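You operate a simulated robot arm through the tools that you are given. There is no shell and no other tool.

You run a simulated two-armed robot. Do the job below in one go: nothing can be reset, and whatever is moved stays where it is left.

Task
Wax the worn patch on the dining table and shut the tin again.
Fine: first move the yellow mug off it onto the tray; take the wax up with the beige cloth and put the cloth back; leave the other mug; break nothing. Set down upright: yellow mug. A coat counts when it lies all over at full strength: go over it till it gets no stronger.

The check looks at the end state, three seconds after you hand in, the way a careful person would. Anything else that was tipped, shoved, dropped, spilled or broken makes it a failure. Flat cloth is picked up by pressing the open fingertips on it (5 to 10 N) and closing them slowly along it; thin cloth reads only 2 to 8 mm in the jaws.

Robot
Two 7-joint arms with fingered hands on one trunk that stands fixed in place. Base frame: the origin is at the foot of the trunk, x ahead of it, y to its left, z up; the work surface is at about z = 750. Units: mm, degrees, N and s.
The left shoulder is at [30, 119, 1044], the right one opposite. With the tool pointing down near the work surface each hand reaches from about 100 to 760 mm from the base axis, measured 20 degrees to its own side. Payload 3.8 kg a hand.
The tool frame of a hand sits at the grasp point between the pads (the TCP): z along the fingers, y along the line on which they close. The tips reach 25 mm beyond it. The gripper opens to 88 mm; its body begins 29 mm behind the TCP. The gripper is a hand of 4 fingers: y runs from the thumb to the fingers, the wrist lies at [-13, -106, -174] in the tool frame.
Orientation is told as [roll, pitch, yaw] about the base's x, y, z axes, in that order, counted from this pose: with the fingers straight down and the wrist toward the robot, the tool's x, y and z point along [0, 1, 0], [1, 0, 0] and [0, 0, -1] of the base frame.

Tools
- The arms move only by the tool move_arm. It takes "left_series", "right_series" or both (then of equal length, played together; a hand with none holds still); each is a list of rows, each a list of 6 numbers: the shift along the tool's x, y, z in units of 400 mm (1.0 is 400 mm), then the turn, a rotation vector about the tool's x, y, z in units of 180 degrees (1.0 is 180 degrees). In form: [[dx, dy, dz, wx, wy, wz], ...]. A call has 1 to 20 rows; each row is the pose to reach, as a shift and turn from the pose commanded when the call began, along the tool's axes at that moment. A call with a number of a shift or a turn outside -1 to 1 is refused whole. Each row takes 0.2 s and may step no farther than 50 mm and 8.6 degrees from the row before; otherwise, the whole call is refused. Where a pose cannot be reached the arm comes as near as it can. A force on the tool above 90 N (or 10 N above the force at the start of the call, whichever is more), or a blocked arm, ends the call early, and 0.2 s more pass. In this call time passes only in rows, and 0.2 s behind the last. It gives the time, the measured TCP pose, the force on the tool (base axes), the opening and the grip force at its end, in the units of the frame above (readings bear some noise), with the torque about the TCP (base axes, N m) and any sound that the robot's microphone picked up, and new pictures: "views" is both (left out), scene, wrist or none (wrist: the cameras of the hands that moved).
- Cameras (640 x 400 px; columns grow to the right, rows downward): "scene" is now at [51.7, 1.8, 1582.3]; the picture's right is [0.04, -1.00, 0.00], its down [-0.82, -0.03, -0.58] and it looks along [0.58, 0.02, -0.82] (base axes); focal length 337 px, centre (320, 200). "left" rides on the left gripper at [-64, -83, -98] in its tool frame; the picture's right is [-0.62, -0.37, 0.69], its down [0.71, -0.63, 0.30] and it looks along [0.32, 0.68, 0.65] (tool axes); focal length 265 px, centre (320, 200). "right" rides on the right gripper at [64, -83, -98] in its tool frame; the picture's right is [-0.62, 0.37, -0.69], its down [-0.71, -0.63, 0.30] and it looks along [-0.32, 0.68, 0.65] (tool axes); focal length 265 px, centre (320, 200). There is no depth. A picture from a camera that has moved, and an enlarged one, comes with that camera's place and axes in the base frame and with its lens.
- lift_body(by): moves the trunk up (or, below 0, down) by that many mm; the arms and the scene camera ride with it, the base frame stays. It gives what a move gives, with no picture.
- finger_targets(index, middle, ring, thumb_bend, thumb_turn, hand): sets how far each is bent, from 0 (flat) to 1 (curled in); at 0.3 the hand is open as for a grip, at 0.7 the pads meet at the TCP. One left out holds its place. A second passes; each finger stops where it meets its share of the squeeze, and holds until it gets a number again. It is the only way to open and close the hand. It gives what a move gives, with no picture; readings hold the bend of each and the force on the fingers (four entries, about 0 where the hand has none), thumb and palm. thumb_turn goes from beside the hand (0) to across from the fingers (1), as for a grip.
- pan_tilt(pan, tilt): turns the head with the scene camera to pan (to the left, within 120 degrees either way) and tilt (down, from -29 to 69), counted from straight ahead of the robot. It gives what a move gives, and a new picture of the scene camera.
- close_up(camera, box): a new picture of the part [left, top, right, bottom] of that camera's present view, enlarged. The clock stands still meanwhile.
- close_job(): hands the job in; it is judged then, once.

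Places have to be worked out from the pictures, the camera data and where the tool is seen. Open the grippers and draw the arms clear of the work before you hand the job in, unless the task says otherwise.

The tools are called as a command line: name --argument value ..., lists and objects as JSON in quotes. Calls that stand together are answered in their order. move_arm: Moves the arms, as the interface text tells. Its arguments: {"type":"object","properties":{"left_series":{"type":"array"},"right_series":{"type":"array"},"views":{"type":"string","enum":["both","scene","wrist","none"]}},"required":[]} The other tools are called the same way: lift_body (by) moves the trunk up or down; finger_targets (index, middle, ring, thumb_bend, thumb_turn, hand) moves the fingers one by one; pan_tilt (pan, tilt) turns the head that bears the scene camera; close_up (camera, box) takes an enlarged picture of a part of a camera's view; close_job () hands the job in.

At the start:

```text
time: 0.0
left_tool_pos: [443.8, 250.0, 1087.9]
left_tool_rot: [-0.1, 0.0, 0.0]
left_force: [0.0, 0.9, -0.4]
left_ft_torque: [0.01, -0.01, -0.01]
left_finger_gap: 87.6
left_grasp_force: 0.0
left_shape: jaw
left_bend: [0.3, 0.3, 0.3, 0.3, 0.98]
left_finger forces: [0.1, 0.1, 0.0, 0.0, 0.0, 0.0]
right_tool_pos: [564.3, -158.2, 1080.3]
right_tool_rot: [0.0, 0.0, 0.1]
right_force: [-0.7, -1.2, 0.2]
right_ft_torque: [0.0, 0.01, 0.02]
right_finger_gap: 87.3
right_grasp_force: 0.0
right_shape: jaw
right_bend: [0.3, 0.3, 0.3, 0.3, 0.98]
right_finger forces: [0.1, 0.1, 0.0, 0.0, 0.0, 0.0]
trunk travel left (down, up): [-200.0, 390.0]
head pan, tilt (commanded): [2.1, 54.7]
```

scene: 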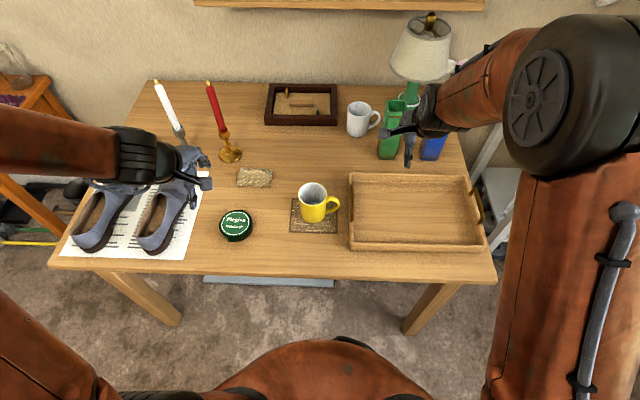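
right: 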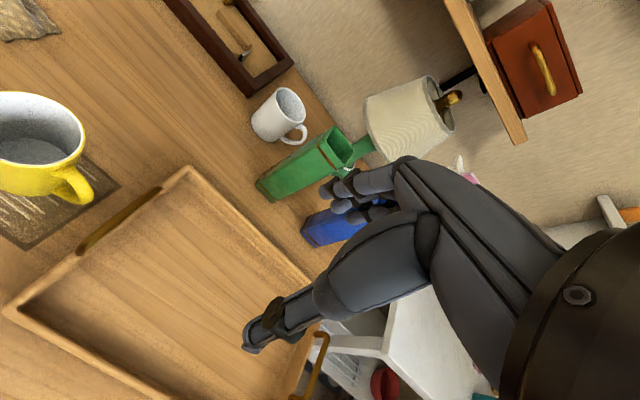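
left: 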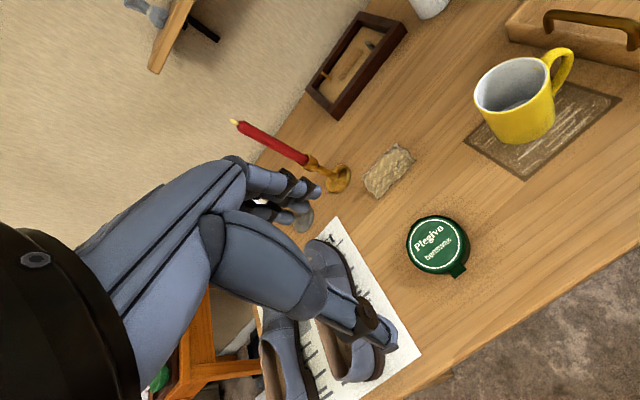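

I'll look closely at the objects before moving anything: the tin and cloth, the yellow mug on the patch, and the tray.

close_up --camera "scene" --box '[200, 150, 360, 250]'

close_up --camera "scene" --box '[280, 160, 500, 260]'

close_up --camera "left" --box '[340, 130, 500, 290]'

close_up --camera "left" --box '[440, 0, 640, 190]'

```text
4.00 times, centred on (280, 200) of scene
camera zoom: at [51.7, 1.8, 1582.3], right [0.04, -1.0, 0.0], down [-0.82, -0.03, -0.58], along [0.58, 0.02, -0.82], focal length 1346 px, centre (480, 200)
```

zoom: 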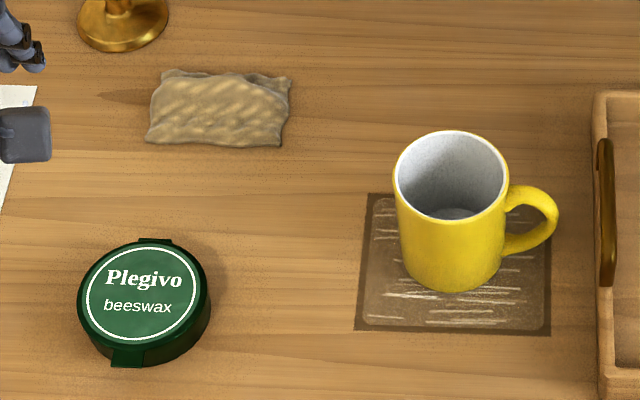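

```text
2.91 times, centred on (390, 210) of scene
camera zoom: at [51.7, 1.8, 1582.3], right [0.04, -1.0, 0.0], down [-0.82, -0.03, -0.58], along [0.58, 0.02, -0.82], focal length 979 px, centre (116, 171)
```

zoom: 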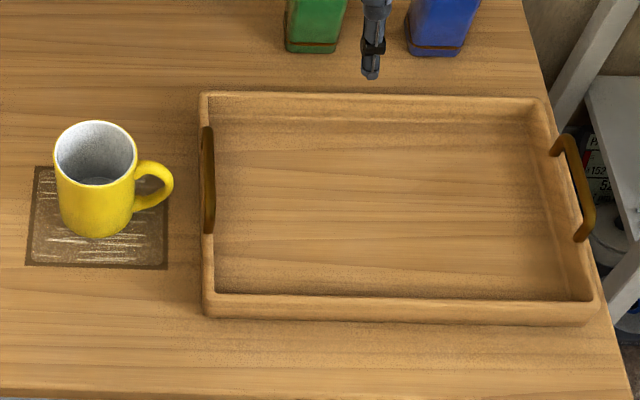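

```text
2.50 times, centred on (420, 210) of left
camera zoom: at [360.7, 184.8, 1185.9], right [-0.37, -0.62, -0.69], down [-0.63, 0.71, -0.3], along [0.68, 0.32, -0.65], focal length 664 px, centre (70, 175)
```

zoom: 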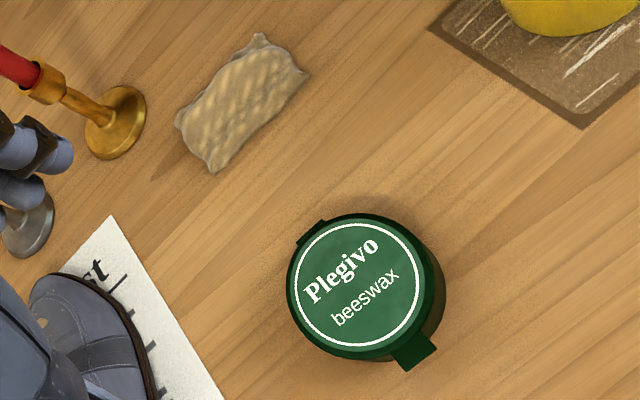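

```text
2.11 times, centred on (540, 95) of left
camera zoom: at [360.7, 184.8, 1185.9], right [-0.37, -0.62, -0.69], down [-0.63, 0.71, -0.3], along [0.68, 0.32, -0.65], focal length 559 px, centre (-143, 421)
```

zoom: 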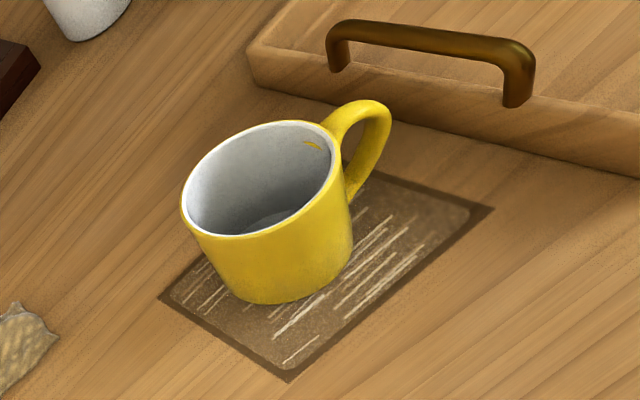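

The tin is hinged at its far side with an opening tab at the near side. The cloth lies at roughly (724, 233), the patch spans about x 523–644 and y −31–108, and the mug stands at about (593, 43). I'll zoom in on the mug and the hands for more detail.

close_up --camera "scene" --box '[285, 170, 349, 240]'

close_up --camera "scene" --box '[205, 195, 269, 250]'

close_up --camera "right" --box '[200, 140, 520, 380]'

close_up --camera "scene" --box '[60, 100, 260, 260]'

```text
5.71 times, centred on (317, 205) of scene
camera zoom: at [51.7, 1.8, 1582.3], right [0.04, -1.0, 0.0], down [-0.82, -0.03, -0.58], along [0.58, 0.02, -0.82], focal length 1924 px, centre (337, 171)
```

zoom: 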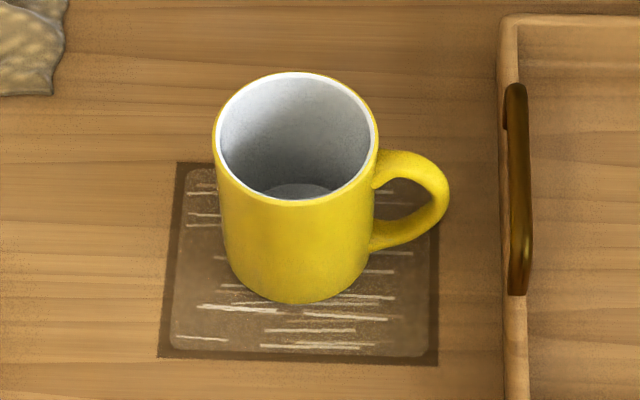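

```text
7.27 times, centred on (237, 222) of scene
camera zoom: at [51.7, 1.8, 1582.3], right [0.04, -1.0, 0.0], down [-0.82, -0.03, -0.58], along [0.58, 0.02, -0.82], focal length 2448 px, centre (924, 36)
```

zoom: 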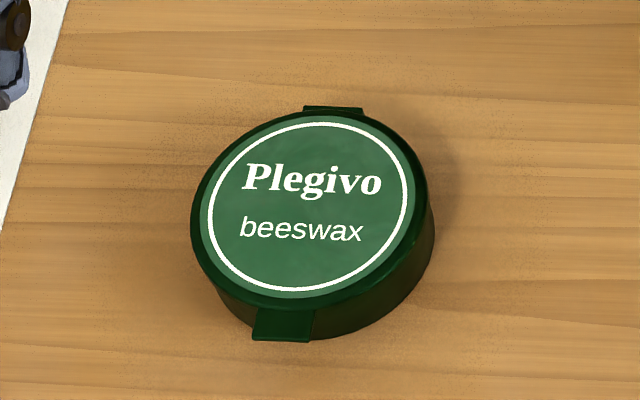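

```text
1.67 times, centred on (360, 260) of right
camera zoom: at [481.1, -94.7, 1180.2], right [0.37, -0.62, 0.69], down [-0.63, -0.71, -0.3], along [0.68, -0.32, -0.65], focal length 442 px, centre (253, 100)
```

zoom: 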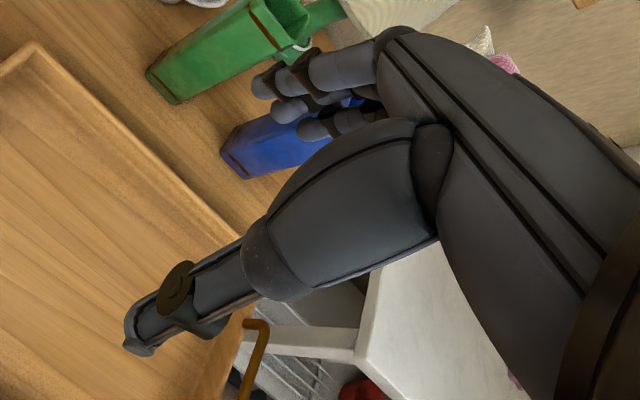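

```text
2.50 times, centred on (160, 180) of scene
camera zoom: at [51.7, 1.8, 1582.3], right [0.04, -1.0, 0.0], down [-0.82, -0.03, -0.58], along [0.58, 0.02, -0.82], focal length 842 px, centre (720, 250)
```

zoom: 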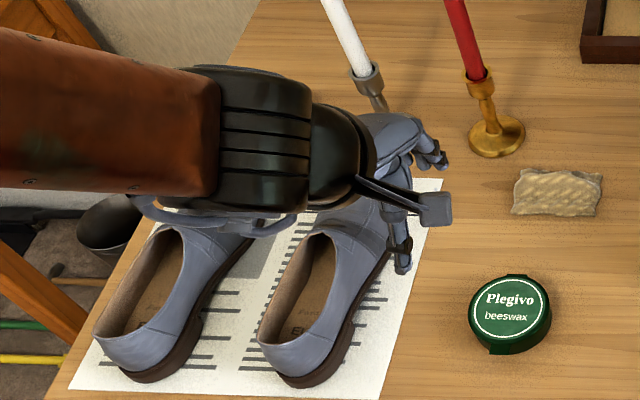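

The mug is upright, about 78 mm across the rim, with its handle toward −y. I'll bring the right hand over it, staying well above the rim, so I can check alignment before going down.

move_arm --right_series '[[0.09, 0.012, 0.06, 0, 0, 0], [0.18, 0.024, 0.12, 0, 0, 0], [0.27, 0.036, 0.18, 0, 0, 0], [0.36, 0.048, 0.24, 0, 0, 0], [0.44, 0.06, 0.3, 0, 0, 0], [0.503, 0.072, 0.36, 0, 0, 0]]' --views "both"

finger_targets --hand "right" --index 0.22 --middle 0.22 --ring 0.22 --thumb_bend 0.22

```text
time: 1.4
left_tool_pos: [444.5, 249.0, 1087.1]
left_tool_rot: [0.0, 0.0, 0.0]
left_force: [-0.2, -0.3, -1.1]
left_ft_torque: [0.02, -0.01, -0.03]
left_finger_gap: 87.7
left_grasp_force: 0.1
left_shape: jaw
left_bend: [0.3, 0.3, 0.3, 0.3, 0.98]
left_finger forces: [0.1, 0.1, 0.1, 0.1, 0.0, 0.0]
right_tool_pos: [592.2, 44.3, 936.7]
right_tool_rot: [-0.1, 0.0, -0.1]
right_force: [-0.4, 1.4, -0.7]
right_ft_torque: [0.0, 0.0, -0.02]
right_finger_gap: 87.8
right_grasp_force: 0.1
right_shape: jaw
right_bend: [0.3, 0.3, 0.3, 0.3, 0.98]
right_finger forces: [0.0, 0.0, 0.0, 0.1, 0.0, 0.0]
trunk travel left (down, up): [-200.0, 390.0]
head pan, tilt (commanded): [2.1, 54.7]
camera scene: at [52.1, 2.6, 1582.3], right [0.04, -1.0, 0.0], down [-0.82, -0.03, -0.58], along [0.58, 0.02, -0.82], focal length 337 px, centre (320, 200)
camera right: at [509.3, 108.3, 1036.5], right [0.37, -0.62, 0.69], down [-0.63, -0.71, -0.3], along [0.68, -0.32, -0.65], focal length 265 px, centre (320, 200)
```

scene: 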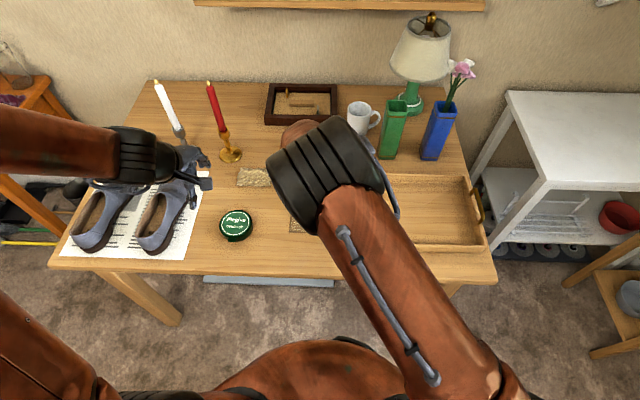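
right: 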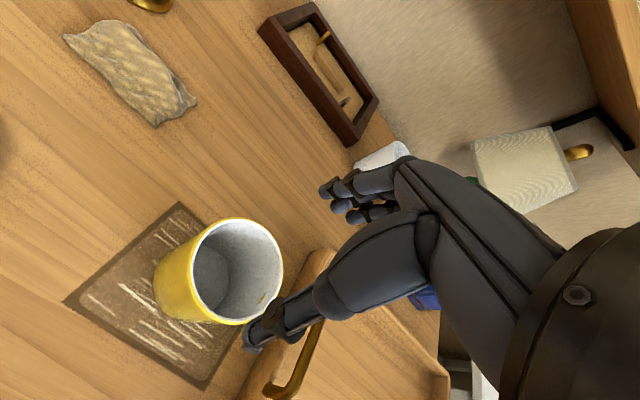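

```text
time: 2.4
left_tool_pos: [444.4, 248.8, 1088.0]
left_tool_rot: [0.0, 0.0, -0.1]
left_force: [0.1, -0.4, -0.5]
left_ft_torque: [0.04, 0.01, -0.02]
left_finger_gap: 87.7
left_grasp_force: 0.1
left_shape: jaw
left_bend: [0.3, 0.3, 0.3, 0.3, 0.98]
left_finger forces: [0.0, 0.0, 0.1, 0.1, 0.1, 0.1]
right_tool_pos: [593.6, 43.1, 938.4]
right_tool_rot: [0.0, 0.0, 0.0]
right_force: [0.4, 0.0, 0.1]
right_ft_torque: [-0.01, -0.01, 0.0]
right_finger_gap: 99.7
right_grasp_force: 0.0
right_shape: fingers
right_bend: [0.22, 0.22, 0.22, 0.22, 0.98]
right_finger forces: [0.1, 0.0, 0.1, 0.0, 0.0, 0.0]
trunk travel left (down, up): [-200.0, 390.0]
head pan, tilt (commanded): [2.1, 54.7]
```

The wrist view puts the rim centre at about (591, 43), which matches the scene estimate, and the fingers are now 100 mm apart. I'll go down partway and check the straddle.

move_arm --right_series '[[0, 0, 0.05, 0, 0, 0], [0, 0, 0.1, 0, 0, 0], [0, 0, 0.15, 0, 0, 0]]' --views "both"

```text
time: 3.2
left_tool_pos: [444.8, 250.1, 1086.5]
left_tool_rot: [-0.1, 0.0, 0.0]
left_force: [-0.6, -0.4, 0.4]
left_ft_torque: [-0.01, 0.02, 0.01]
left_finger_gap: 87.8
left_grasp_force: 0.0
left_shape: jaw
left_bend: [0.3, 0.3, 0.3, 0.3, 0.98]
left_finger forces: [0.0, 0.0, 0.0, 0.0, 0.1, 0.1]
right_tool_pos: [593.2, 45.1, 877.4]
right_tool_rot: [0.0, 0.0, 0.0]
right_force: [0.0, 0.9, -1.0]
right_ft_torque: [0.01, -0.01, -0.03]
right_finger_gap: 99.7
right_grasp_force: 0.1
right_shape: fingers
right_bend: [0.22, 0.22, 0.22, 0.22, 0.98]
right_finger forces: [0.1, 0.0, 0.0, 0.0, 0.0, 0.0]
trunk travel left (down, up): [-200.0, 390.0]
head pan, tilt (commanded): [2.1, 54.7]
camera scene: at [52.1, 2.1, 1582.3], right [0.04, -1.0, 0.0], down [-0.82, -0.03, -0.58], along [0.58, 0.02, -0.82], focal length 337 px, centre (320, 200)
camera right: at [509.3, 108.2, 977.0], right [0.37, -0.62, 0.69], down [-0.63, -0.71, -0.3], along [0.68, -0.32, -0.65], focal length 265 px, centre (320, 200)
```

scene: 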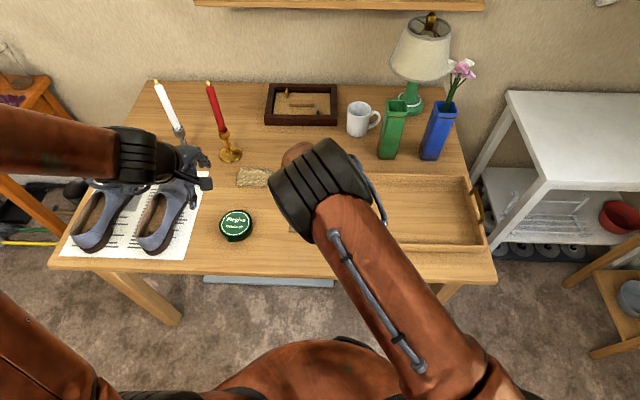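
right: 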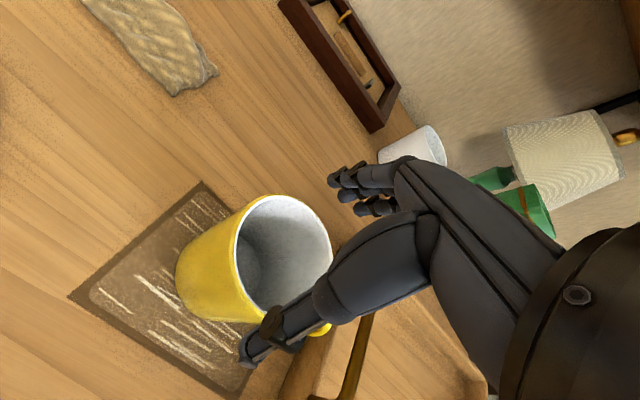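

The thumb tip is about 9 mm in front of the rim and the fingers are beyond the far wall, so the straddle is centred. I'll go down to TCP z≈830.

move_arm --right_series '[[0, 0, 0.04, 0, 0, 0], [0, 0, 0.08, 0, 0, 0], [0, 0, 0.118, 0, 0, 0]]' --views "wrist"

```text
time: 4.0
left_tool_pos: [442.9, 250.0, 1087.5]
left_tool_rot: [0.1, -0.1, -0.1]
left_force: [-0.7, 1.1, 0.1]
left_ft_torque: [-0.02, 0.0, 0.0]
left_finger_gap: 87.6
left_grasp_force: 0.0
left_shape: jaw
left_bend: [0.3, 0.3, 0.3, 0.3, 0.98]
left_finger forces: [0.0, 0.0, 0.0, 0.0, 0.0, 0.1]
right_tool_pos: [593.0, 44.3, 831.1]
right_tool_rot: [0.2, -0.2, 0.0]
right_force: [-0.4, 0.6, 6.4]
right_ft_torque: [0.0, 0.04, 0.01]
right_finger_gap: 102.8
right_grasp_force: 2.6
right_shape: fingers
right_bend: [0.22, 0.22, 0.22, 0.21, 0.98]
right_finger forces: [2.3, 0.0, 0.1, 0.1, 3.1, 0.0]
trunk travel left (down, up): [-200.0, 390.0]
head pan, tilt (commanded): [2.1, 54.7]
camera right: at [509.5, 107.8, 930.5], right [0.37, -0.62, 0.69], down [-0.63, -0.71, -0.31], along [0.69, -0.32, -0.65], focal length 265 px, centre (320, 200)
```

right: 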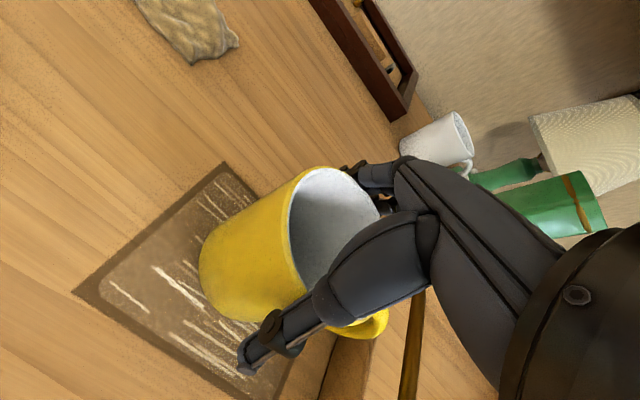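

I'm reading light contact at the bases of the thumb and index finger (about 6 N upward), so the rim has reached the base of the hand. I'll back up 4 mm and close the fingers gradually.

move_arm --right_series '[[0, 0, -0.01, 0, 0, 0]]' --views "none"

finger_targets --hand "right" --index 0.32 --middle 0.32 --ring 0.32 --thumb_bend 0.32

```text
time: 4.4
left_tool_pos: [444.1, 248.8, 1087.3]
left_tool_rot: [0.0, 0.1, 0.0]
left_force: [-0.1, -0.1, -0.1]
left_ft_torque: [0.0, 0.0, 0.02]
left_finger_gap: 87.5
left_grasp_force: 0.1
left_shape: jaw
left_bend: [0.3, 0.3, 0.3, 0.3, 0.98]
left_finger forces: [0.1, 0.1, 0.1, 0.0, 0.0, 0.1]
right_tool_pos: [592.8, 43.6, 833.1]
right_tool_rot: [0.0, 0.1, -0.1]
right_force: [0.1, 0.9, 0.0]
right_ft_torque: [0.0, -0.03, -0.03]
right_finger_gap: 102.2
right_grasp_force: 0.7
right_shape: fingers
right_bend: [0.21, 0.22, 0.22, 0.21, 0.97]
right_finger forces: [0.8, 0.1, 0.1, 0.1, 0.9, 0.0]
trunk travel left (down, up): [-200.0, 390.0]
head pan, tilt (commanded): [2.1, 54.7]
```

```text
time: 5.4
left_tool_pos: [443.4, 250.1, 1088.3]
left_tool_rot: [0.0, 0.0, 0.0]
left_force: [-0.1, 0.5, 0.4]
left_ft_torque: [-0.02, 0.04, -0.02]
left_finger_gap: 87.6
left_grasp_force: 0.1
left_shape: jaw
left_bend: [0.3, 0.3, 0.3, 0.3, 0.98]
left_finger forces: [0.0, 0.0, 0.0, 0.1, 0.0, 0.0]
right_tool_pos: [591.6, 42.3, 834.7]
right_tool_rot: [0.0, 0.0, -0.1]
right_force: [1.9, 0.5, 1.9]
right_ft_torque: [0.02, -0.09, -0.01]
right_finger_gap: 96.3
right_grasp_force: 9.2
right_shape: fingers
right_bend: [0.26, 0.32, 0.32, 0.26, 0.97]
right_finger forces: [10.8, 0.0, 0.0, 0.1, 8.1, 0.0]
trunk travel left (down, up): [-200.0, 390.0]
head pan, tilt (commanded): [2.1, 54.7]
```

The index finger and thumb have gripped with about 9 N each. I'll close the middle and ring fingers further so they make contact too.

finger_targets --hand "right" --index 0.45 --middle 0.5 --ring 0.5 --thumb_bend 0.45

close_up --camera "right" --box '[180, 120, 480, 390]'

```text
time: 6.4
left_tool_pos: [442.9, 248.4, 1087.9]
left_tool_rot: [0.1, 0.0, -0.1]
left_force: [-0.3, -0.2, 0.6]
left_ft_torque: [0.02, -0.01, 0.0]
left_finger_gap: 87.5
left_grasp_force: 0.0
left_shape: jaw
left_bend: [0.3, 0.3, 0.3, 0.3, 0.98]
left_finger forces: [0.0, 0.0, 0.1, 0.0, 0.1, 0.0]
right_tool_pos: [592.5, 43.8, 835.1]
right_tool_rot: [0.1, -0.1, 0.0]
right_force: [1.0, 0.5, 7.5]
right_ft_torque: [-0.03, -0.35, 0.01]
right_finger_gap: 89.9
right_grasp_force: 23.4
right_shape: fingers
right_bend: [0.27, 0.41, 0.45, 0.32, 0.96]
right_finger forces: [14.9, 6.4, 3.0, 0.1, 23.5, 0.1]
trunk travel left (down, up): [-200.0, 390.0]
head pan, tilt (commanded): [2.1, 54.7]
```

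```text
1.48 times, centred on (330, 255) of right
camera zoom: at [509.3, 107.2, 933.9], right [0.37, -0.62, 0.69], down [-0.63, -0.71, -0.31], along [0.68, -0.32, -0.65], focal length 393 px, centre (305, 118)
```

zoom: 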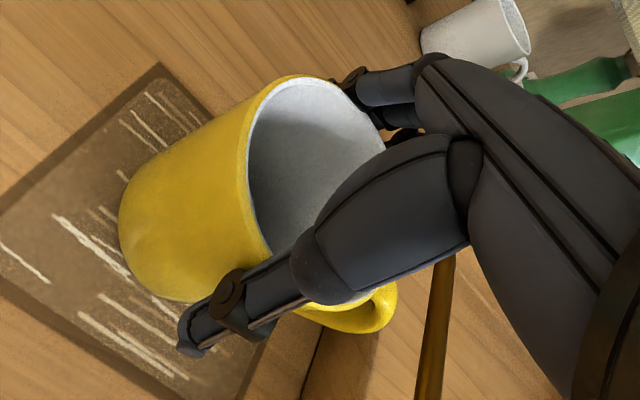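

All three fingers and the thumb are in contact, with about 23 N total. I'll lift a little and check that the mug follows.

move_arm --right_series '[[0, 0, -0.025, 0, 0, 0], [0, 0, -0.05, 0, 0, 0], [0, 0, -0.075, 0, 0, 0]]' --views "both"

```text
time: 7.2
left_tool_pos: [444.2, 249.0, 1087.2]
left_tool_rot: [0.0, 0.0, 0.0]
left_force: [0.3, -0.7, -0.5]
left_ft_torque: [0.02, -0.02, 0.01]
left_finger_gap: 87.4
left_grasp_force: 0.1
left_shape: jaw
left_bend: [0.3, 0.3, 0.3, 0.3, 0.98]
left_finger forces: [0.0, 0.0, 0.0, 0.1, 0.0, 0.0]
right_tool_pos: [593.3, 40.7, 861.1]
right_tool_rot: [0.0, 0.1, 0.0]
right_force: [-0.4, -0.4, -2.2]
right_ft_torque: [0.0, -0.01, 0.04]
right_finger_gap: 89.4
right_grasp_force: 23.3
right_shape: fingers
right_bend: [0.28, 0.42, 0.46, 0.33, 0.96]
right_finger forces: [13.2, 6.2, 2.8, 0.0, 23.8, 0.1]
trunk travel left (down, up): [-200.0, 390.0]
head pan, tilt (commanded): [2.1, 54.7]
camera scene: at [52.0, 2.0, 1582.3], right [0.04, -1.0, 0.0], down [-0.82, -0.03, -0.58], along [0.58, 0.02, -0.82], focal length 337 px, centre (320, 200)
camera right: at [509.9, 106.2, 961.8], right [0.37, -0.62, 0.69], down [-0.63, -0.71, -0.3], along [0.68, -0.32, -0.66], focal length 265 px, centre (320, 200)
```

scene: 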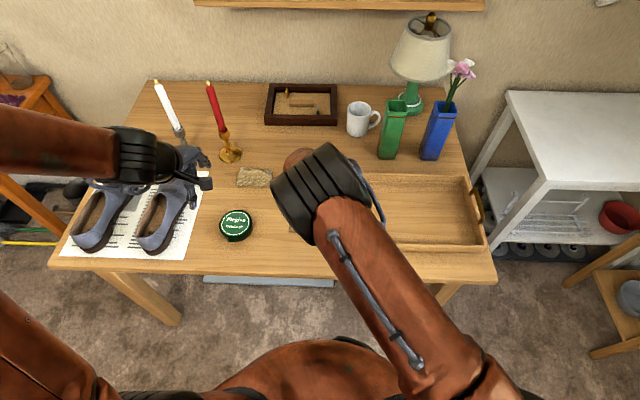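
right: 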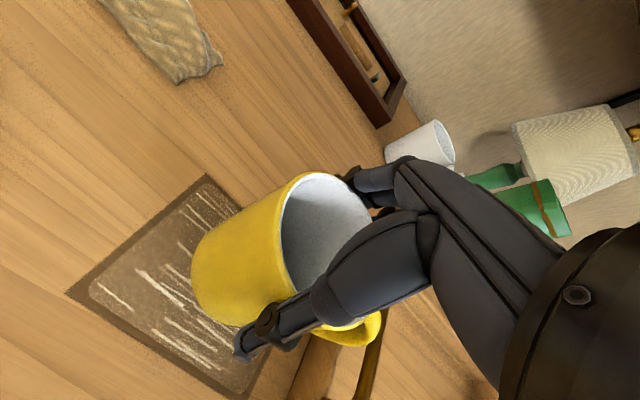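

The mug is lifted, with about 2 N of weight on the hand and no slip. I'll raise it above the tray handle and carry it across over the tray.

move_arm --right_series '[[0, 0, -0.06, 0, 0, 0], [0, 0, -0.14, 0, 0, 0], [0, 0, -0.22, 0, 0, 0], [-0.04, 0, -0.27, 0, 0, 0], [-0.12, 0, -0.28, 0, 0, 0], [-0.21, 0, -0.28, 0, 0, 0], [-0.3, 0, -0.28, 0, 0, 0], [-0.39, 0, -0.28, 0, 0, 0], [-0.48, 0, -0.28, 0, 0, 0], [-0.56, 0, -0.28, 0, 0, 0], [-0.62, 0, -0.28, 0, 0, 0], [-0.65, 0, -0.28, 0, 0, 0]]' --views "both"

```text
time: 9.8
left_tool_pos: [443.5, 249.4, 1087.9]
left_tool_rot: [0.0, 0.1, 0.0]
left_force: [0.4, 0.3, -1.0]
left_ft_torque: [-0.03, -0.01, 0.0]
left_finger_gap: 87.5
left_grasp_force: 0.2
left_shape: jaw
left_bend: [0.3, 0.3, 0.3, 0.3, 0.98]
left_finger forces: [0.1, 0.0, 0.0, 0.0, 0.0, 0.0]
right_tool_pos: [593.0, -216.4, 976.8]
right_tool_rot: [0.0, 0.0, 0.0]
right_force: [-0.7, 0.3, -3.7]
right_ft_torque: [0.01, -0.01, 0.01]
right_finger_gap: 89.1
right_grasp_force: 22.4
right_shape: fingers
right_bend: [0.28, 0.42, 0.46, 0.33, 0.96]
right_finger forces: [13.0, 6.1, 2.7, 0.1, 23.1, 0.0]
trunk travel left (down, up): [-200.0, 390.0]
head pan, tilt (commanded): [2.1, 54.7]
camera scene: at [52.0, 1.4, 1582.3], right [0.04, -1.0, 0.0], down [-0.82, -0.03, -0.58], along [0.58, 0.02, -0.82], focal length 337 px, centre (320, 200)
camera right: at [509.7, -153.1, 1075.8], right [0.37, -0.62, 0.69], down [-0.63, -0.71, -0.3], along [0.68, -0.32, -0.65], focal length 265 px, centre (320, 200)
```

scene: 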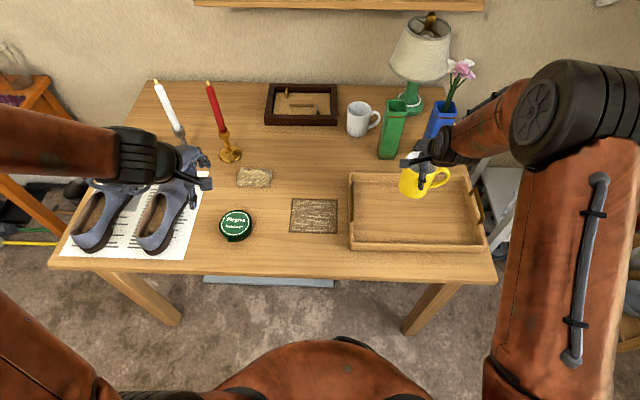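
right: 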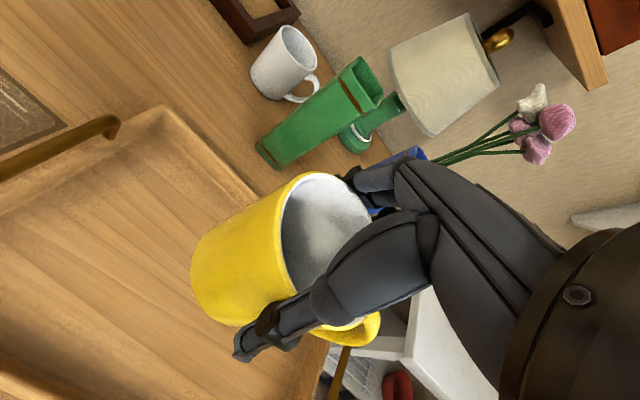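

The mug hangs over the tray interior, upright and clear of the walls. I'll lower it most of the way.

move_arm --right_series '[[0, 0, 0.06, 0, 0, 0], [0, 0, 0.14, 0, 0, 0], [0, 0, 0.22, 0, 0, 0], [0, 0, 0.28, 0, 0, 0], [0, 0, 0.305, 0, 0, 0]]' --views "both"

```text
time: 11.0
left_tool_pos: [444.3, 248.9, 1086.7]
left_tool_rot: [0.0, 0.0, -0.1]
left_force: [0.0, -0.5, -0.2]
left_ft_torque: [-0.02, -0.03, -0.01]
left_finger_gap: 87.6
left_grasp_force: 0.0
left_shape: jaw
left_bend: [0.3, 0.3, 0.3, 0.3, 0.98]
left_finger forces: [0.1, 0.0, 0.1, 0.0, 0.1, 0.1]
right_tool_pos: [592.9, -216.5, 853.7]
right_tool_rot: [0.1, 0.0, 0.0]
right_force: [0.7, -0.1, -3.5]
right_ft_torque: [0.03, 0.0, -0.02]
right_finger_gap: 88.8
right_grasp_force: 22.7
right_shape: fingers
right_bend: [0.28, 0.43, 0.46, 0.33, 0.96]
right_finger forces: [12.9, 6.1, 2.6, 0.0, 22.9, 0.0]
trunk travel left (down, up): [-200.0, 390.0]
head pan, tilt (commanded): [2.1, 54.7]
camera scene: at [52.2, 1.6, 1582.3], right [0.04, -1.0, 0.0], down [-0.82, -0.03, -0.58], along [0.58, 0.02, -0.82], focal length 337 px, centre (320, 200)
camera right: at [510.4, -153.0, 953.0], right [0.37, -0.62, 0.69], down [-0.63, -0.71, -0.3], along [0.68, -0.32, -0.65], focal length 265 px, centre (320, 200)
```

scene: 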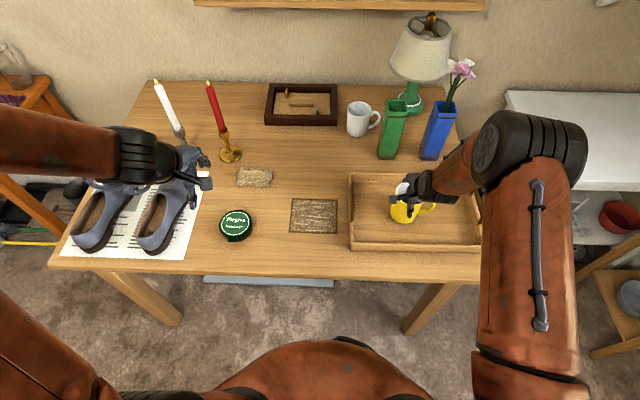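
right: 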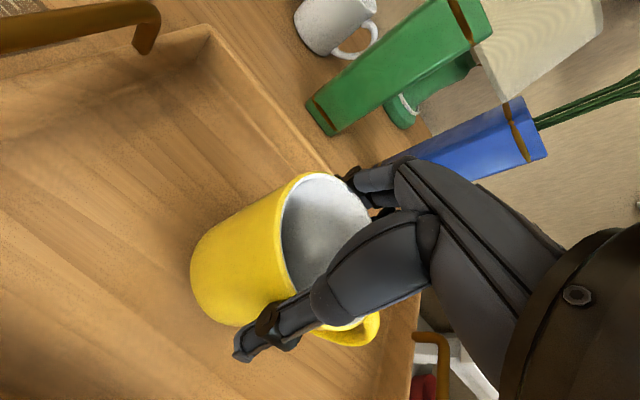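

The mug bottom should be about 10–18 mm above the tray floor. I'll creep down in small steps and watch the vertical force.

move_arm --right_series '[[0, 0, 0.006, 0, 0, 0], [0, 0, 0.012, 0, 0, 0], [0, 0, 0.018, 0, 0, 0], [0, 0, 0.022, 0, 0, 0]]' --views "none"

```text
time: 12.0
left_tool_pos: [445.4, 249.2, 1087.5]
left_tool_rot: [0.0, 0.1, -0.1]
left_force: [0.4, -0.1, 0.1]
left_ft_torque: [0.03, 0.0, 0.0]
left_finger_gap: 87.6
left_grasp_force: 0.0
left_shape: jaw
left_bend: [0.3, 0.3, 0.3, 0.3, 0.98]
left_finger forces: [0.0, 0.0, 0.1, 0.1, 0.0, 0.1]
right_tool_pos: [593.0, -218.3, 844.4]
right_tool_rot: [0.1, 0.0, 0.0]
right_force: [-1.0, 0.2, -3.7]
right_ft_torque: [0.02, -0.01, 0.02]
right_finger_gap: 89.0
right_grasp_force: 22.6
right_shape: fingers
right_bend: [0.28, 0.43, 0.46, 0.33, 0.96]
right_finger forces: [12.9, 6.2, 2.6, 0.0, 23.0, 0.1]
trunk travel left (down, up): [-200.0, 390.0]
head pan, tilt (commanded): [2.1, 54.7]
```

No contact yet at TCP z≈844, so I'll keep creeping down.

move_arm --right_series '[[0, 0, 0.004, 0, 0, 0], [0, 0, 0.007, 0, 0, 0], [0, 0, 0.01, 0, 0, 0]]' --views "none"

```text
time: 12.8
left_tool_pos: [442.9, 249.5, 1087.8]
left_tool_rot: [0.0, 0.0, 0.0]
left_force: [0.5, 0.6, 0.4]
left_ft_torque: [-0.01, 0.0, -0.04]
left_finger_gap: 87.7
left_grasp_force: 0.0
left_shape: jaw
left_bend: [0.3, 0.3, 0.3, 0.3, 0.98]
left_finger forces: [0.0, 0.0, 0.0, 0.0, 0.1, 0.1]
right_tool_pos: [594.0, -217.9, 842.7]
right_tool_rot: [0.0, 0.0, 0.1]
right_force: [-1.0, 0.3, 3.8]
right_ft_torque: [-0.02, -0.1, -0.01]
right_finger_gap: 89.1
right_grasp_force: 23.6
right_shape: fingers
right_bend: [0.28, 0.43, 0.46, 0.33, 0.96]
right_finger forces: [13.8, 6.0, 2.7, 0.1, 24.5, 0.0]
trunk travel left (down, up): [-200.0, 390.0]
head pan, tilt (commanded): [2.1, 54.7]
```

The vertical force has changed by about +7.5 N, so the mug is resting on the tray floor. I'll open the fingers to release it.

finger_targets --hand "right" --index 0.22 --middle 0.22 --ring 0.22 --thumb_bend 0.22

close_up --camera "right" --box '[180, 120, 480, 390]'

```text
time: 13.8
left_tool_pos: [443.2, 248.9, 1088.5]
left_tool_rot: [0.0, 0.0, 0.0]
left_force: [0.6, -0.1, 0.0]
left_ft_torque: [-0.01, -0.01, 0.0]
left_finger_gap: 87.5
left_grasp_force: 0.0
left_shape: jaw
left_bend: [0.3, 0.3, 0.3, 0.3, 0.98]
left_finger forces: [0.0, 0.0, 0.0, 0.0, 0.0, 0.0]
right_tool_pos: [591.9, -217.9, 841.6]
right_tool_rot: [0.0, 0.1, 0.0]
right_force: [-1.2, 0.2, 0.0]
right_ft_torque: [0.01, 0.02, -0.02]
right_finger_gap: 101.0
right_grasp_force: 0.1
right_shape: fingers
right_bend: [0.22, 0.22, 0.22, 0.21, 0.97]
right_finger forces: [0.2, 0.1, 0.0, 0.1, 1.0, 0.1]
trunk travel left (down, up): [-200.0, 390.0]
head pan, tilt (commanded): [2.1, 54.7]
```

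```text
1.48 times, centred on (330, 255) of right
camera zoom: at [509.3, -153.8, 940.1], right [0.37, -0.62, 0.69], down [-0.63, -0.71, -0.3], along [0.68, -0.32, -0.65], focal length 393 px, centre (305, 118)
```

zoom: 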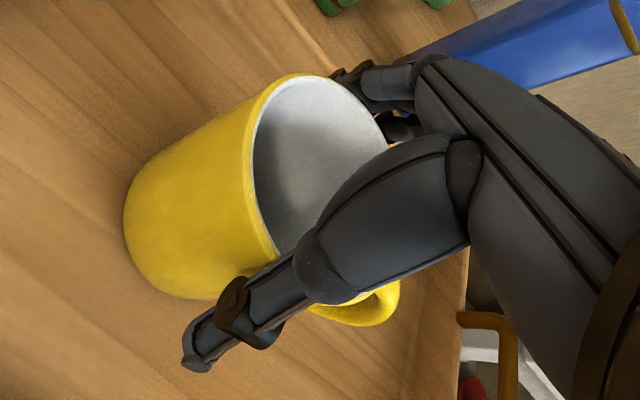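

The fingers are free, with only a 1 N trace on the thumb. I'll rise straight up, shifting back slightly to take the thumb off the mug.

move_arm --right_series '[[0, -0.002, -0.004, 0, 0, 0], [0, -0.003, -0.012, 0, 0, 0], [0, -0.003, -0.04, 0, 0, 0], [0, -0.003, -0.1, 0, 0, 0], [0, -0.003, -0.2, 0, 0, 0], [0, -0.003, -0.3, 0, 0, 0]]' --views "both"

```text
time: 15.2
left_tool_pos: [442.9, 249.9, 1088.4]
left_tool_rot: [0.0, 0.0, 0.0]
left_force: [-0.3, -0.6, 0.2]
left_ft_torque: [0.01, 0.01, 0.01]
left_finger_gap: 87.5
left_grasp_force: 0.0
left_shape: jaw
left_bend: [0.3, 0.3, 0.3, 0.3, 0.98]
left_finger forces: [0.0, 0.0, 0.0, 0.0, 0.1, 0.0]
right_tool_pos: [588.9, -217.5, 961.8]
right_tool_rot: [0.0, -0.1, 0.0]
right_force: [-0.4, 0.0, -0.2]
right_ft_torque: [-0.01, -0.01, 0.02]
right_finger_gap: 100.3
right_grasp_force: 0.0
right_shape: fingers
right_bend: [0.22, 0.22, 0.22, 0.22, 0.97]
right_finger forces: [0.1, 0.0, 0.0, 0.1, 0.1, 0.0]
trunk travel left (down, up): [-200.0, 390.0]
head pan, tilt (commanded): [2.1, 54.7]
camera scene: at [50.9, 2.2, 1582.4], right [0.04, -1.0, 0.0], down [-0.82, -0.03, -0.58], along [0.58, 0.02, -0.82], focal length 337 px, centre (320, 200)
camera right: at [506.8, -153.0, 1060.7], right [0.37, -0.62, 0.69], down [-0.63, -0.71, -0.3], along [0.68, -0.32, -0.65], focal length 265 px, centre (320, 200)
```

scene: 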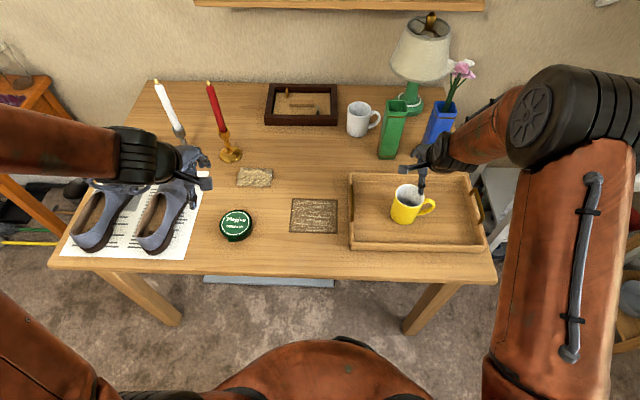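
right: 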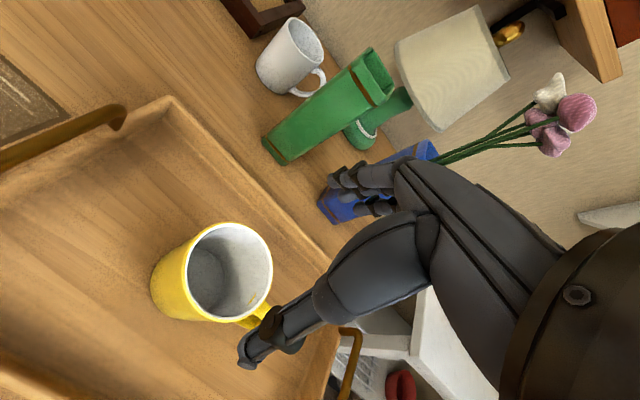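

The yellow mug stands upright in the tray. Next I'll zoom in on the tin's tab and hinge, and on the uncovered patch.

close_up --camera "scene" --box '[218, 205, 256, 245]'

close_up --camera "left" --box '[395, 205, 485, 285]'

close_up --camera "scene" --box '[280, 190, 350, 240]'

close_up --camera "scene" --box '[225, 155, 285, 195]'

```text
10.00 times, centred on (237, 225) of scene
camera zoom: at [50.9, 2.2, 1582.4], right [0.04, -1.0, 0.0], down [-0.82, -0.03, -0.58], along [0.58, 0.02, -0.82], focal length 3366 px, centre (1150, -50)
```

zoom: 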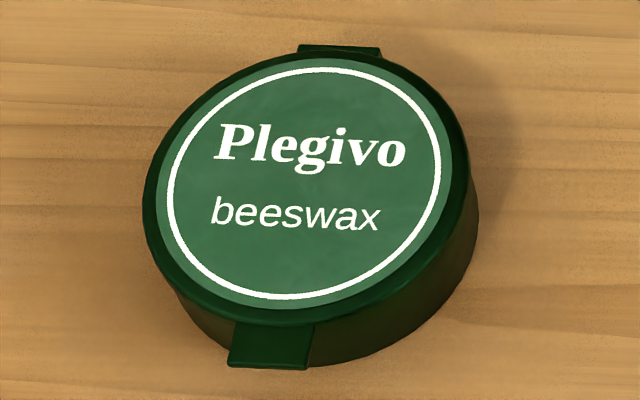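

```text
5.00 times, centred on (440, 245) of left
camera zoom: at [360.1, 185.1, 1186.0], right [-0.37, -0.62, -0.69], down [-0.63, 0.71, -0.3], along [0.68, 0.32, -0.65], focal length 1327 px, centre (-280, -25)
```

zoom: 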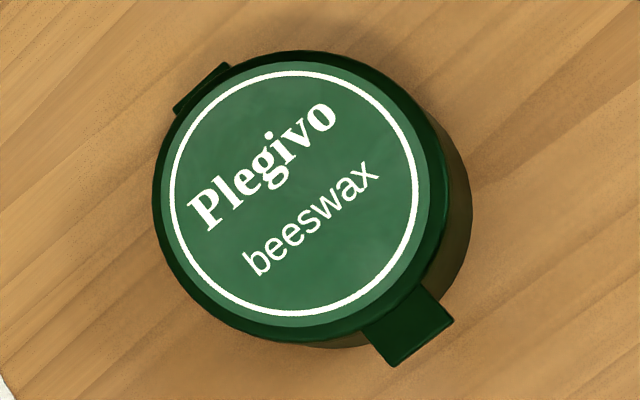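

```text
8.00 times, centred on (315, 215) of scene
camera zoom: at [50.9, 2.2, 1582.4], right [0.04, -1.0, 0.0], down [-0.82, -0.03, -0.58], along [0.58, 0.02, -0.82], focal length 2693 px, centre (360, 80)
```

zoom: 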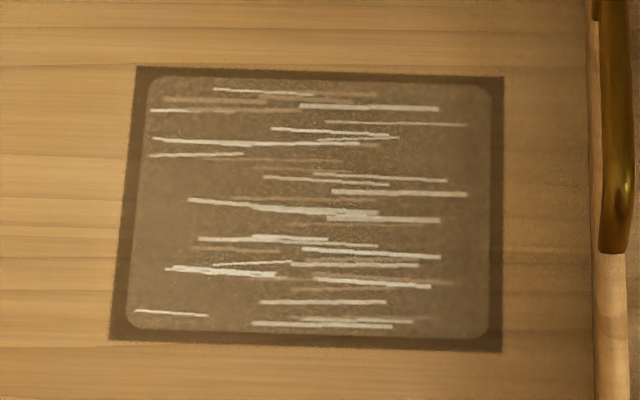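

```text
10.00 times, centred on (255, 175) of scene
camera zoom: at [50.9, 2.2, 1582.4], right [0.04, -1.0, 0.0], down [-0.82, -0.03, -0.58], along [0.58, 0.02, -0.82], focal length 3366 px, centre (970, 450)
```

zoom: 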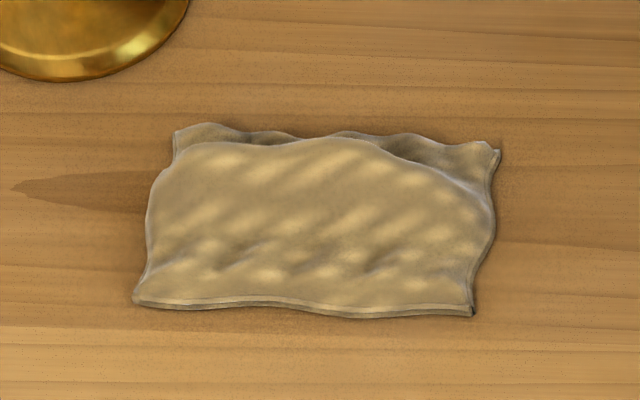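

The patch spans x 524–643 and y −31–108, and the cloth is folded in two. The tin is about 90 mm across, centred near (527, 253), and its tab sticks out toward the robot at about x 475–483, y 246–266, z≈775. I'll check how the left thumb and fingers look when reshaped, with the idea of hooking the thumb under the tab.

finger_targets --hand "left" --index 0.0 --middle 0.0 --ring 0.0 --thumb_bend 0.6

close_up --camera "left" --box '[100, 120, 440, 390]'

close_up --camera "scene" --box '[80, 110, 230, 250]'

```text
time: 16.2
left_tool_pos: [445.1, 248.9, 1087.2]
left_tool_rot: [0.0, 0.0, 0.0]
left_force: [-0.1, 0.5, -0.4]
left_ft_torque: [0.0, 0.01, -0.02]
left_finger_gap: 87.2
left_grasp_force: 0.1
left_shape: fingers
left_bend: [0.0, 0.0, 0.0, 0.6, 0.98]
left_finger forces: [0.0, 0.1, 0.0, 0.0, 0.0, 0.1]
right_tool_pos: [590.1, -217.1, 960.3]
right_tool_rot: [0.1, 0.1, 0.0]
right_force: [0.1, -0.1, -0.9]
right_ft_torque: [-0.01, -0.03, 0.0]
right_finger_gap: 100.1
right_grasp_force: 0.0
right_shape: fingers
right_bend: [0.22, 0.22, 0.22, 0.22, 0.97]
right_finger forces: [0.0, 0.0, 0.1, 0.0, 0.0, 0.1]
trunk travel left (down, up): [-200.0, 390.0]
head pan, tilt (commanded): [2.1, 54.7]
```

```text
1.48 times, centred on (270, 255) of left
camera zoom: at [360.7, 184.8, 1185.8], right [-0.37, -0.62, -0.69], down [-0.63, 0.71, -0.3], along [0.68, 0.32, -0.65], focal length 393 px, centre (394, 118)
```

zoom: 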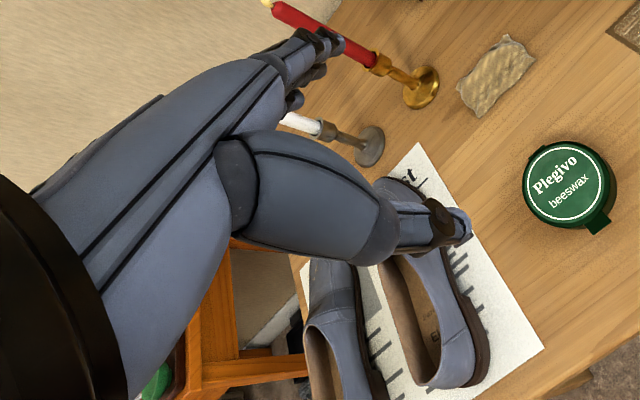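

```text
2.86 times, centred on (155, 180) of scene
camera zoom: at [51.7, 1.8, 1582.3], right [0.04, -1.0, 0.0], down [-0.82, -0.03, -0.58], along [0.58, 0.02, -0.82], focal length 962 px, centre (791, 257)
```

zoom: 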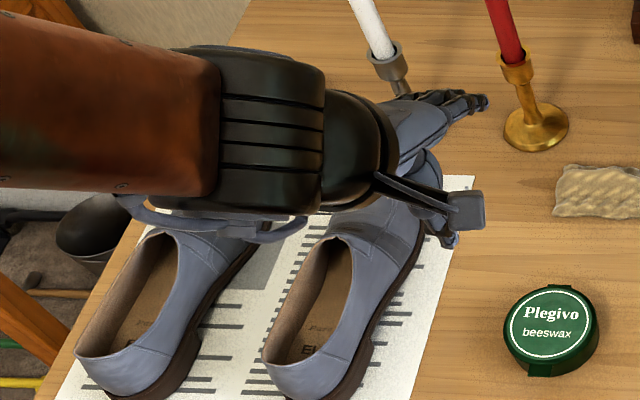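

At bend 0.6 the thumb's last segment leans about 13° inward, with its tip near tool [0, −15, 36]. I'll bend it more to see whether it makes a flatter lifting hook.

finger_targets --hand "left" --thumb_bend 0.85

close_up --camera "left" --box '[100, 120, 440, 390]'

```text
time: 17.2
left_tool_pos: [443.7, 249.5, 1087.7]
left_tool_rot: [0.1, 0.1, 0.0]
left_force: [0.3, -0.5, 0.1]
left_ft_torque: [0.01, 0.04, -0.01]
left_finger_gap: 51.6
left_grasp_force: 0.1
left_shape: fingers
left_bend: [0.0, 0.0, 0.0, 0.85, 0.98]
left_finger forces: [0.0, 0.0, 0.0, 0.1, 0.1, 0.0]
right_tool_pos: [590.5, -217.1, 960.8]
right_tool_rot: [0.1, -0.1, 0.0]
right_force: [0.2, -0.8, -0.5]
right_ft_torque: [0.0, -0.02, -0.03]
right_finger_gap: 100.3
right_grasp_force: 0.0
right_shape: fingers
right_bend: [0.22, 0.22, 0.22, 0.22, 0.97]
right_finger forces: [0.0, 0.0, 0.0, 0.0, 0.0, 0.1]
trunk travel left (down, up): [-200.0, 390.0]
head pan, tilt (commanded): [2.1, 54.7]
```

```text
1.48 times, centred on (270, 255) of left
camera zoom: at [360.7, 184.8, 1185.9], right [-0.37, -0.62, -0.69], down [-0.63, 0.71, -0.3], along [0.68, 0.32, -0.65], focal length 393 px, centre (394, 118)
```

zoom: 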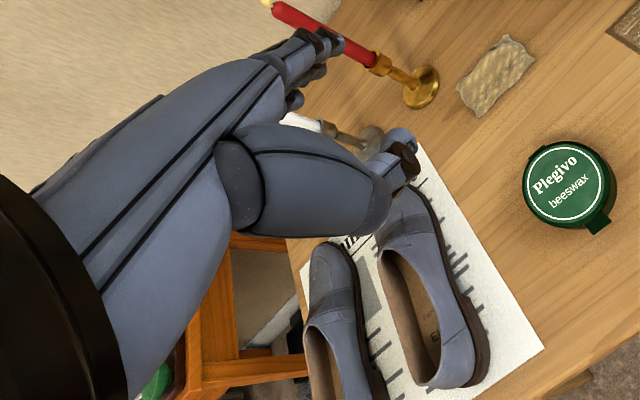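

At bend 0.85 the last thumb segment curls about 53° inward. With the hand pitched about −40° and the thumb at 0.8, that segment should lie almost level and can slide under the tab. I'll set that shape and bring the left hand down in front of the tin.

finger_targets --hand "left" --thumb_bend 0.8

move_arm --left_series '[[0.002, -0.02, 0.08, -0.044, 0, 0], [0.005, -0.04, 0.16, -0.088, 0, 0], [0.008, -0.06, 0.24, -0.132, 0, 0], [0.011, -0.08, 0.32, -0.176, 0, 0], [0.014, -0.1, 0.4, -0.222, 0, 0], [0.016, -0.11, 0.47, -0.222, 0, 0]]' --views "both"

```text
time: 18.2
left_tool_pos: [444.0, 250.2, 1087.5]
left_tool_rot: [0.0, 0.0, -0.1]
left_force: [0.0, 0.4, 0.0]
left_ft_torque: [0.0, 0.0, -0.02]
left_finger_gap: 58.8
left_grasp_force: 0.0
left_shape: fingers
left_bend: [0.0, 0.0, 0.0, 0.8, 0.98]
left_finger forces: [0.0, 0.0, 0.0, 0.0, 0.0, 0.0]
right_tool_pos: [590.7, -217.7, 960.7]
right_tool_rot: [0.0, 0.0, -0.1]
right_force: [0.3, -0.4, 0.4]
right_ft_torque: [-0.01, 0.01, 0.0]
right_finger_gap: 100.1
right_grasp_force: 0.0
right_shape: fingers
right_bend: [0.22, 0.22, 0.22, 0.22, 0.97]
right_finger forces: [0.0, 0.1, 0.0, 0.0, 0.0, 0.1]
trunk travel left (down, up): [-200.0, 390.0]
head pan, tilt (commanded): [2.1, 54.7]
```

```text
time: 19.6
left_tool_pos: [397.9, 256.7, 899.8]
left_tool_rot: [0.0, -40.1, 0.1]
left_force: [0.4, -0.2, -0.2]
left_ft_torque: [0.01, -0.01, -0.03]
left_finger_gap: 59.2
left_grasp_force: 0.1
left_shape: fingers
left_bend: [0.0, 0.0, 0.0, 0.8, 0.98]
left_finger forces: [0.0, 0.1, 0.1, 0.0, 0.1, 0.0]
left hand out of reach, approached as far as the arm can: row 1
right_tool_pos: [591.2, -216.6, 961.2]
right_tool_rot: [0.0, -0.1, 0.0]
right_force: [0.5, -1.0, -0.1]
right_ft_torque: [-0.02, -0.03, 0.01]
right_finger_gap: 100.0
right_grasp_force: 0.1
right_shape: fingers
right_bend: [0.22, 0.22, 0.22, 0.22, 0.97]
right_finger forces: [0.0, 0.0, 0.0, 0.0, 0.0, 0.1]
trunk travel left (down, up): [-200.0, 390.0]
head pan, tilt (commanded): [2.1, 54.7]
camera scene: at [51.9, 1.8, 1582.4], right [0.04, -1.0, 0.0], down [-0.82, -0.03, -0.58], along [0.58, 0.02, -0.82], focal length 337 px, centre (320, 200)
camera left: at [271.8, 192.7, 920.9], right [0.16, -0.62, -0.77], down [-0.29, 0.71, -0.64], along [0.94, 0.32, -0.06], focal length 265 px, centre (320, 200)
```

scene: 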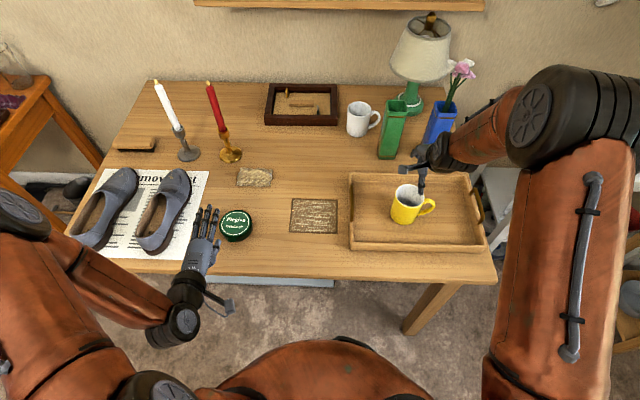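
left: 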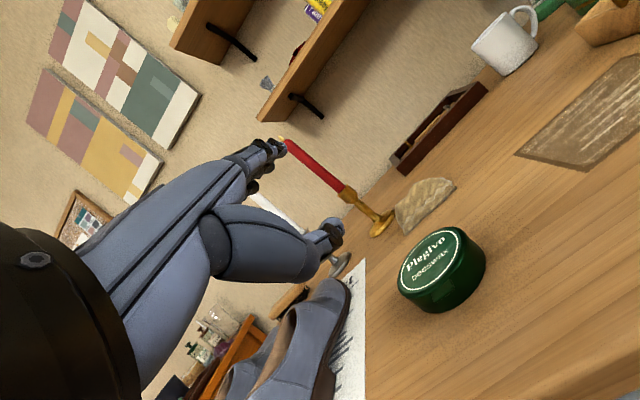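

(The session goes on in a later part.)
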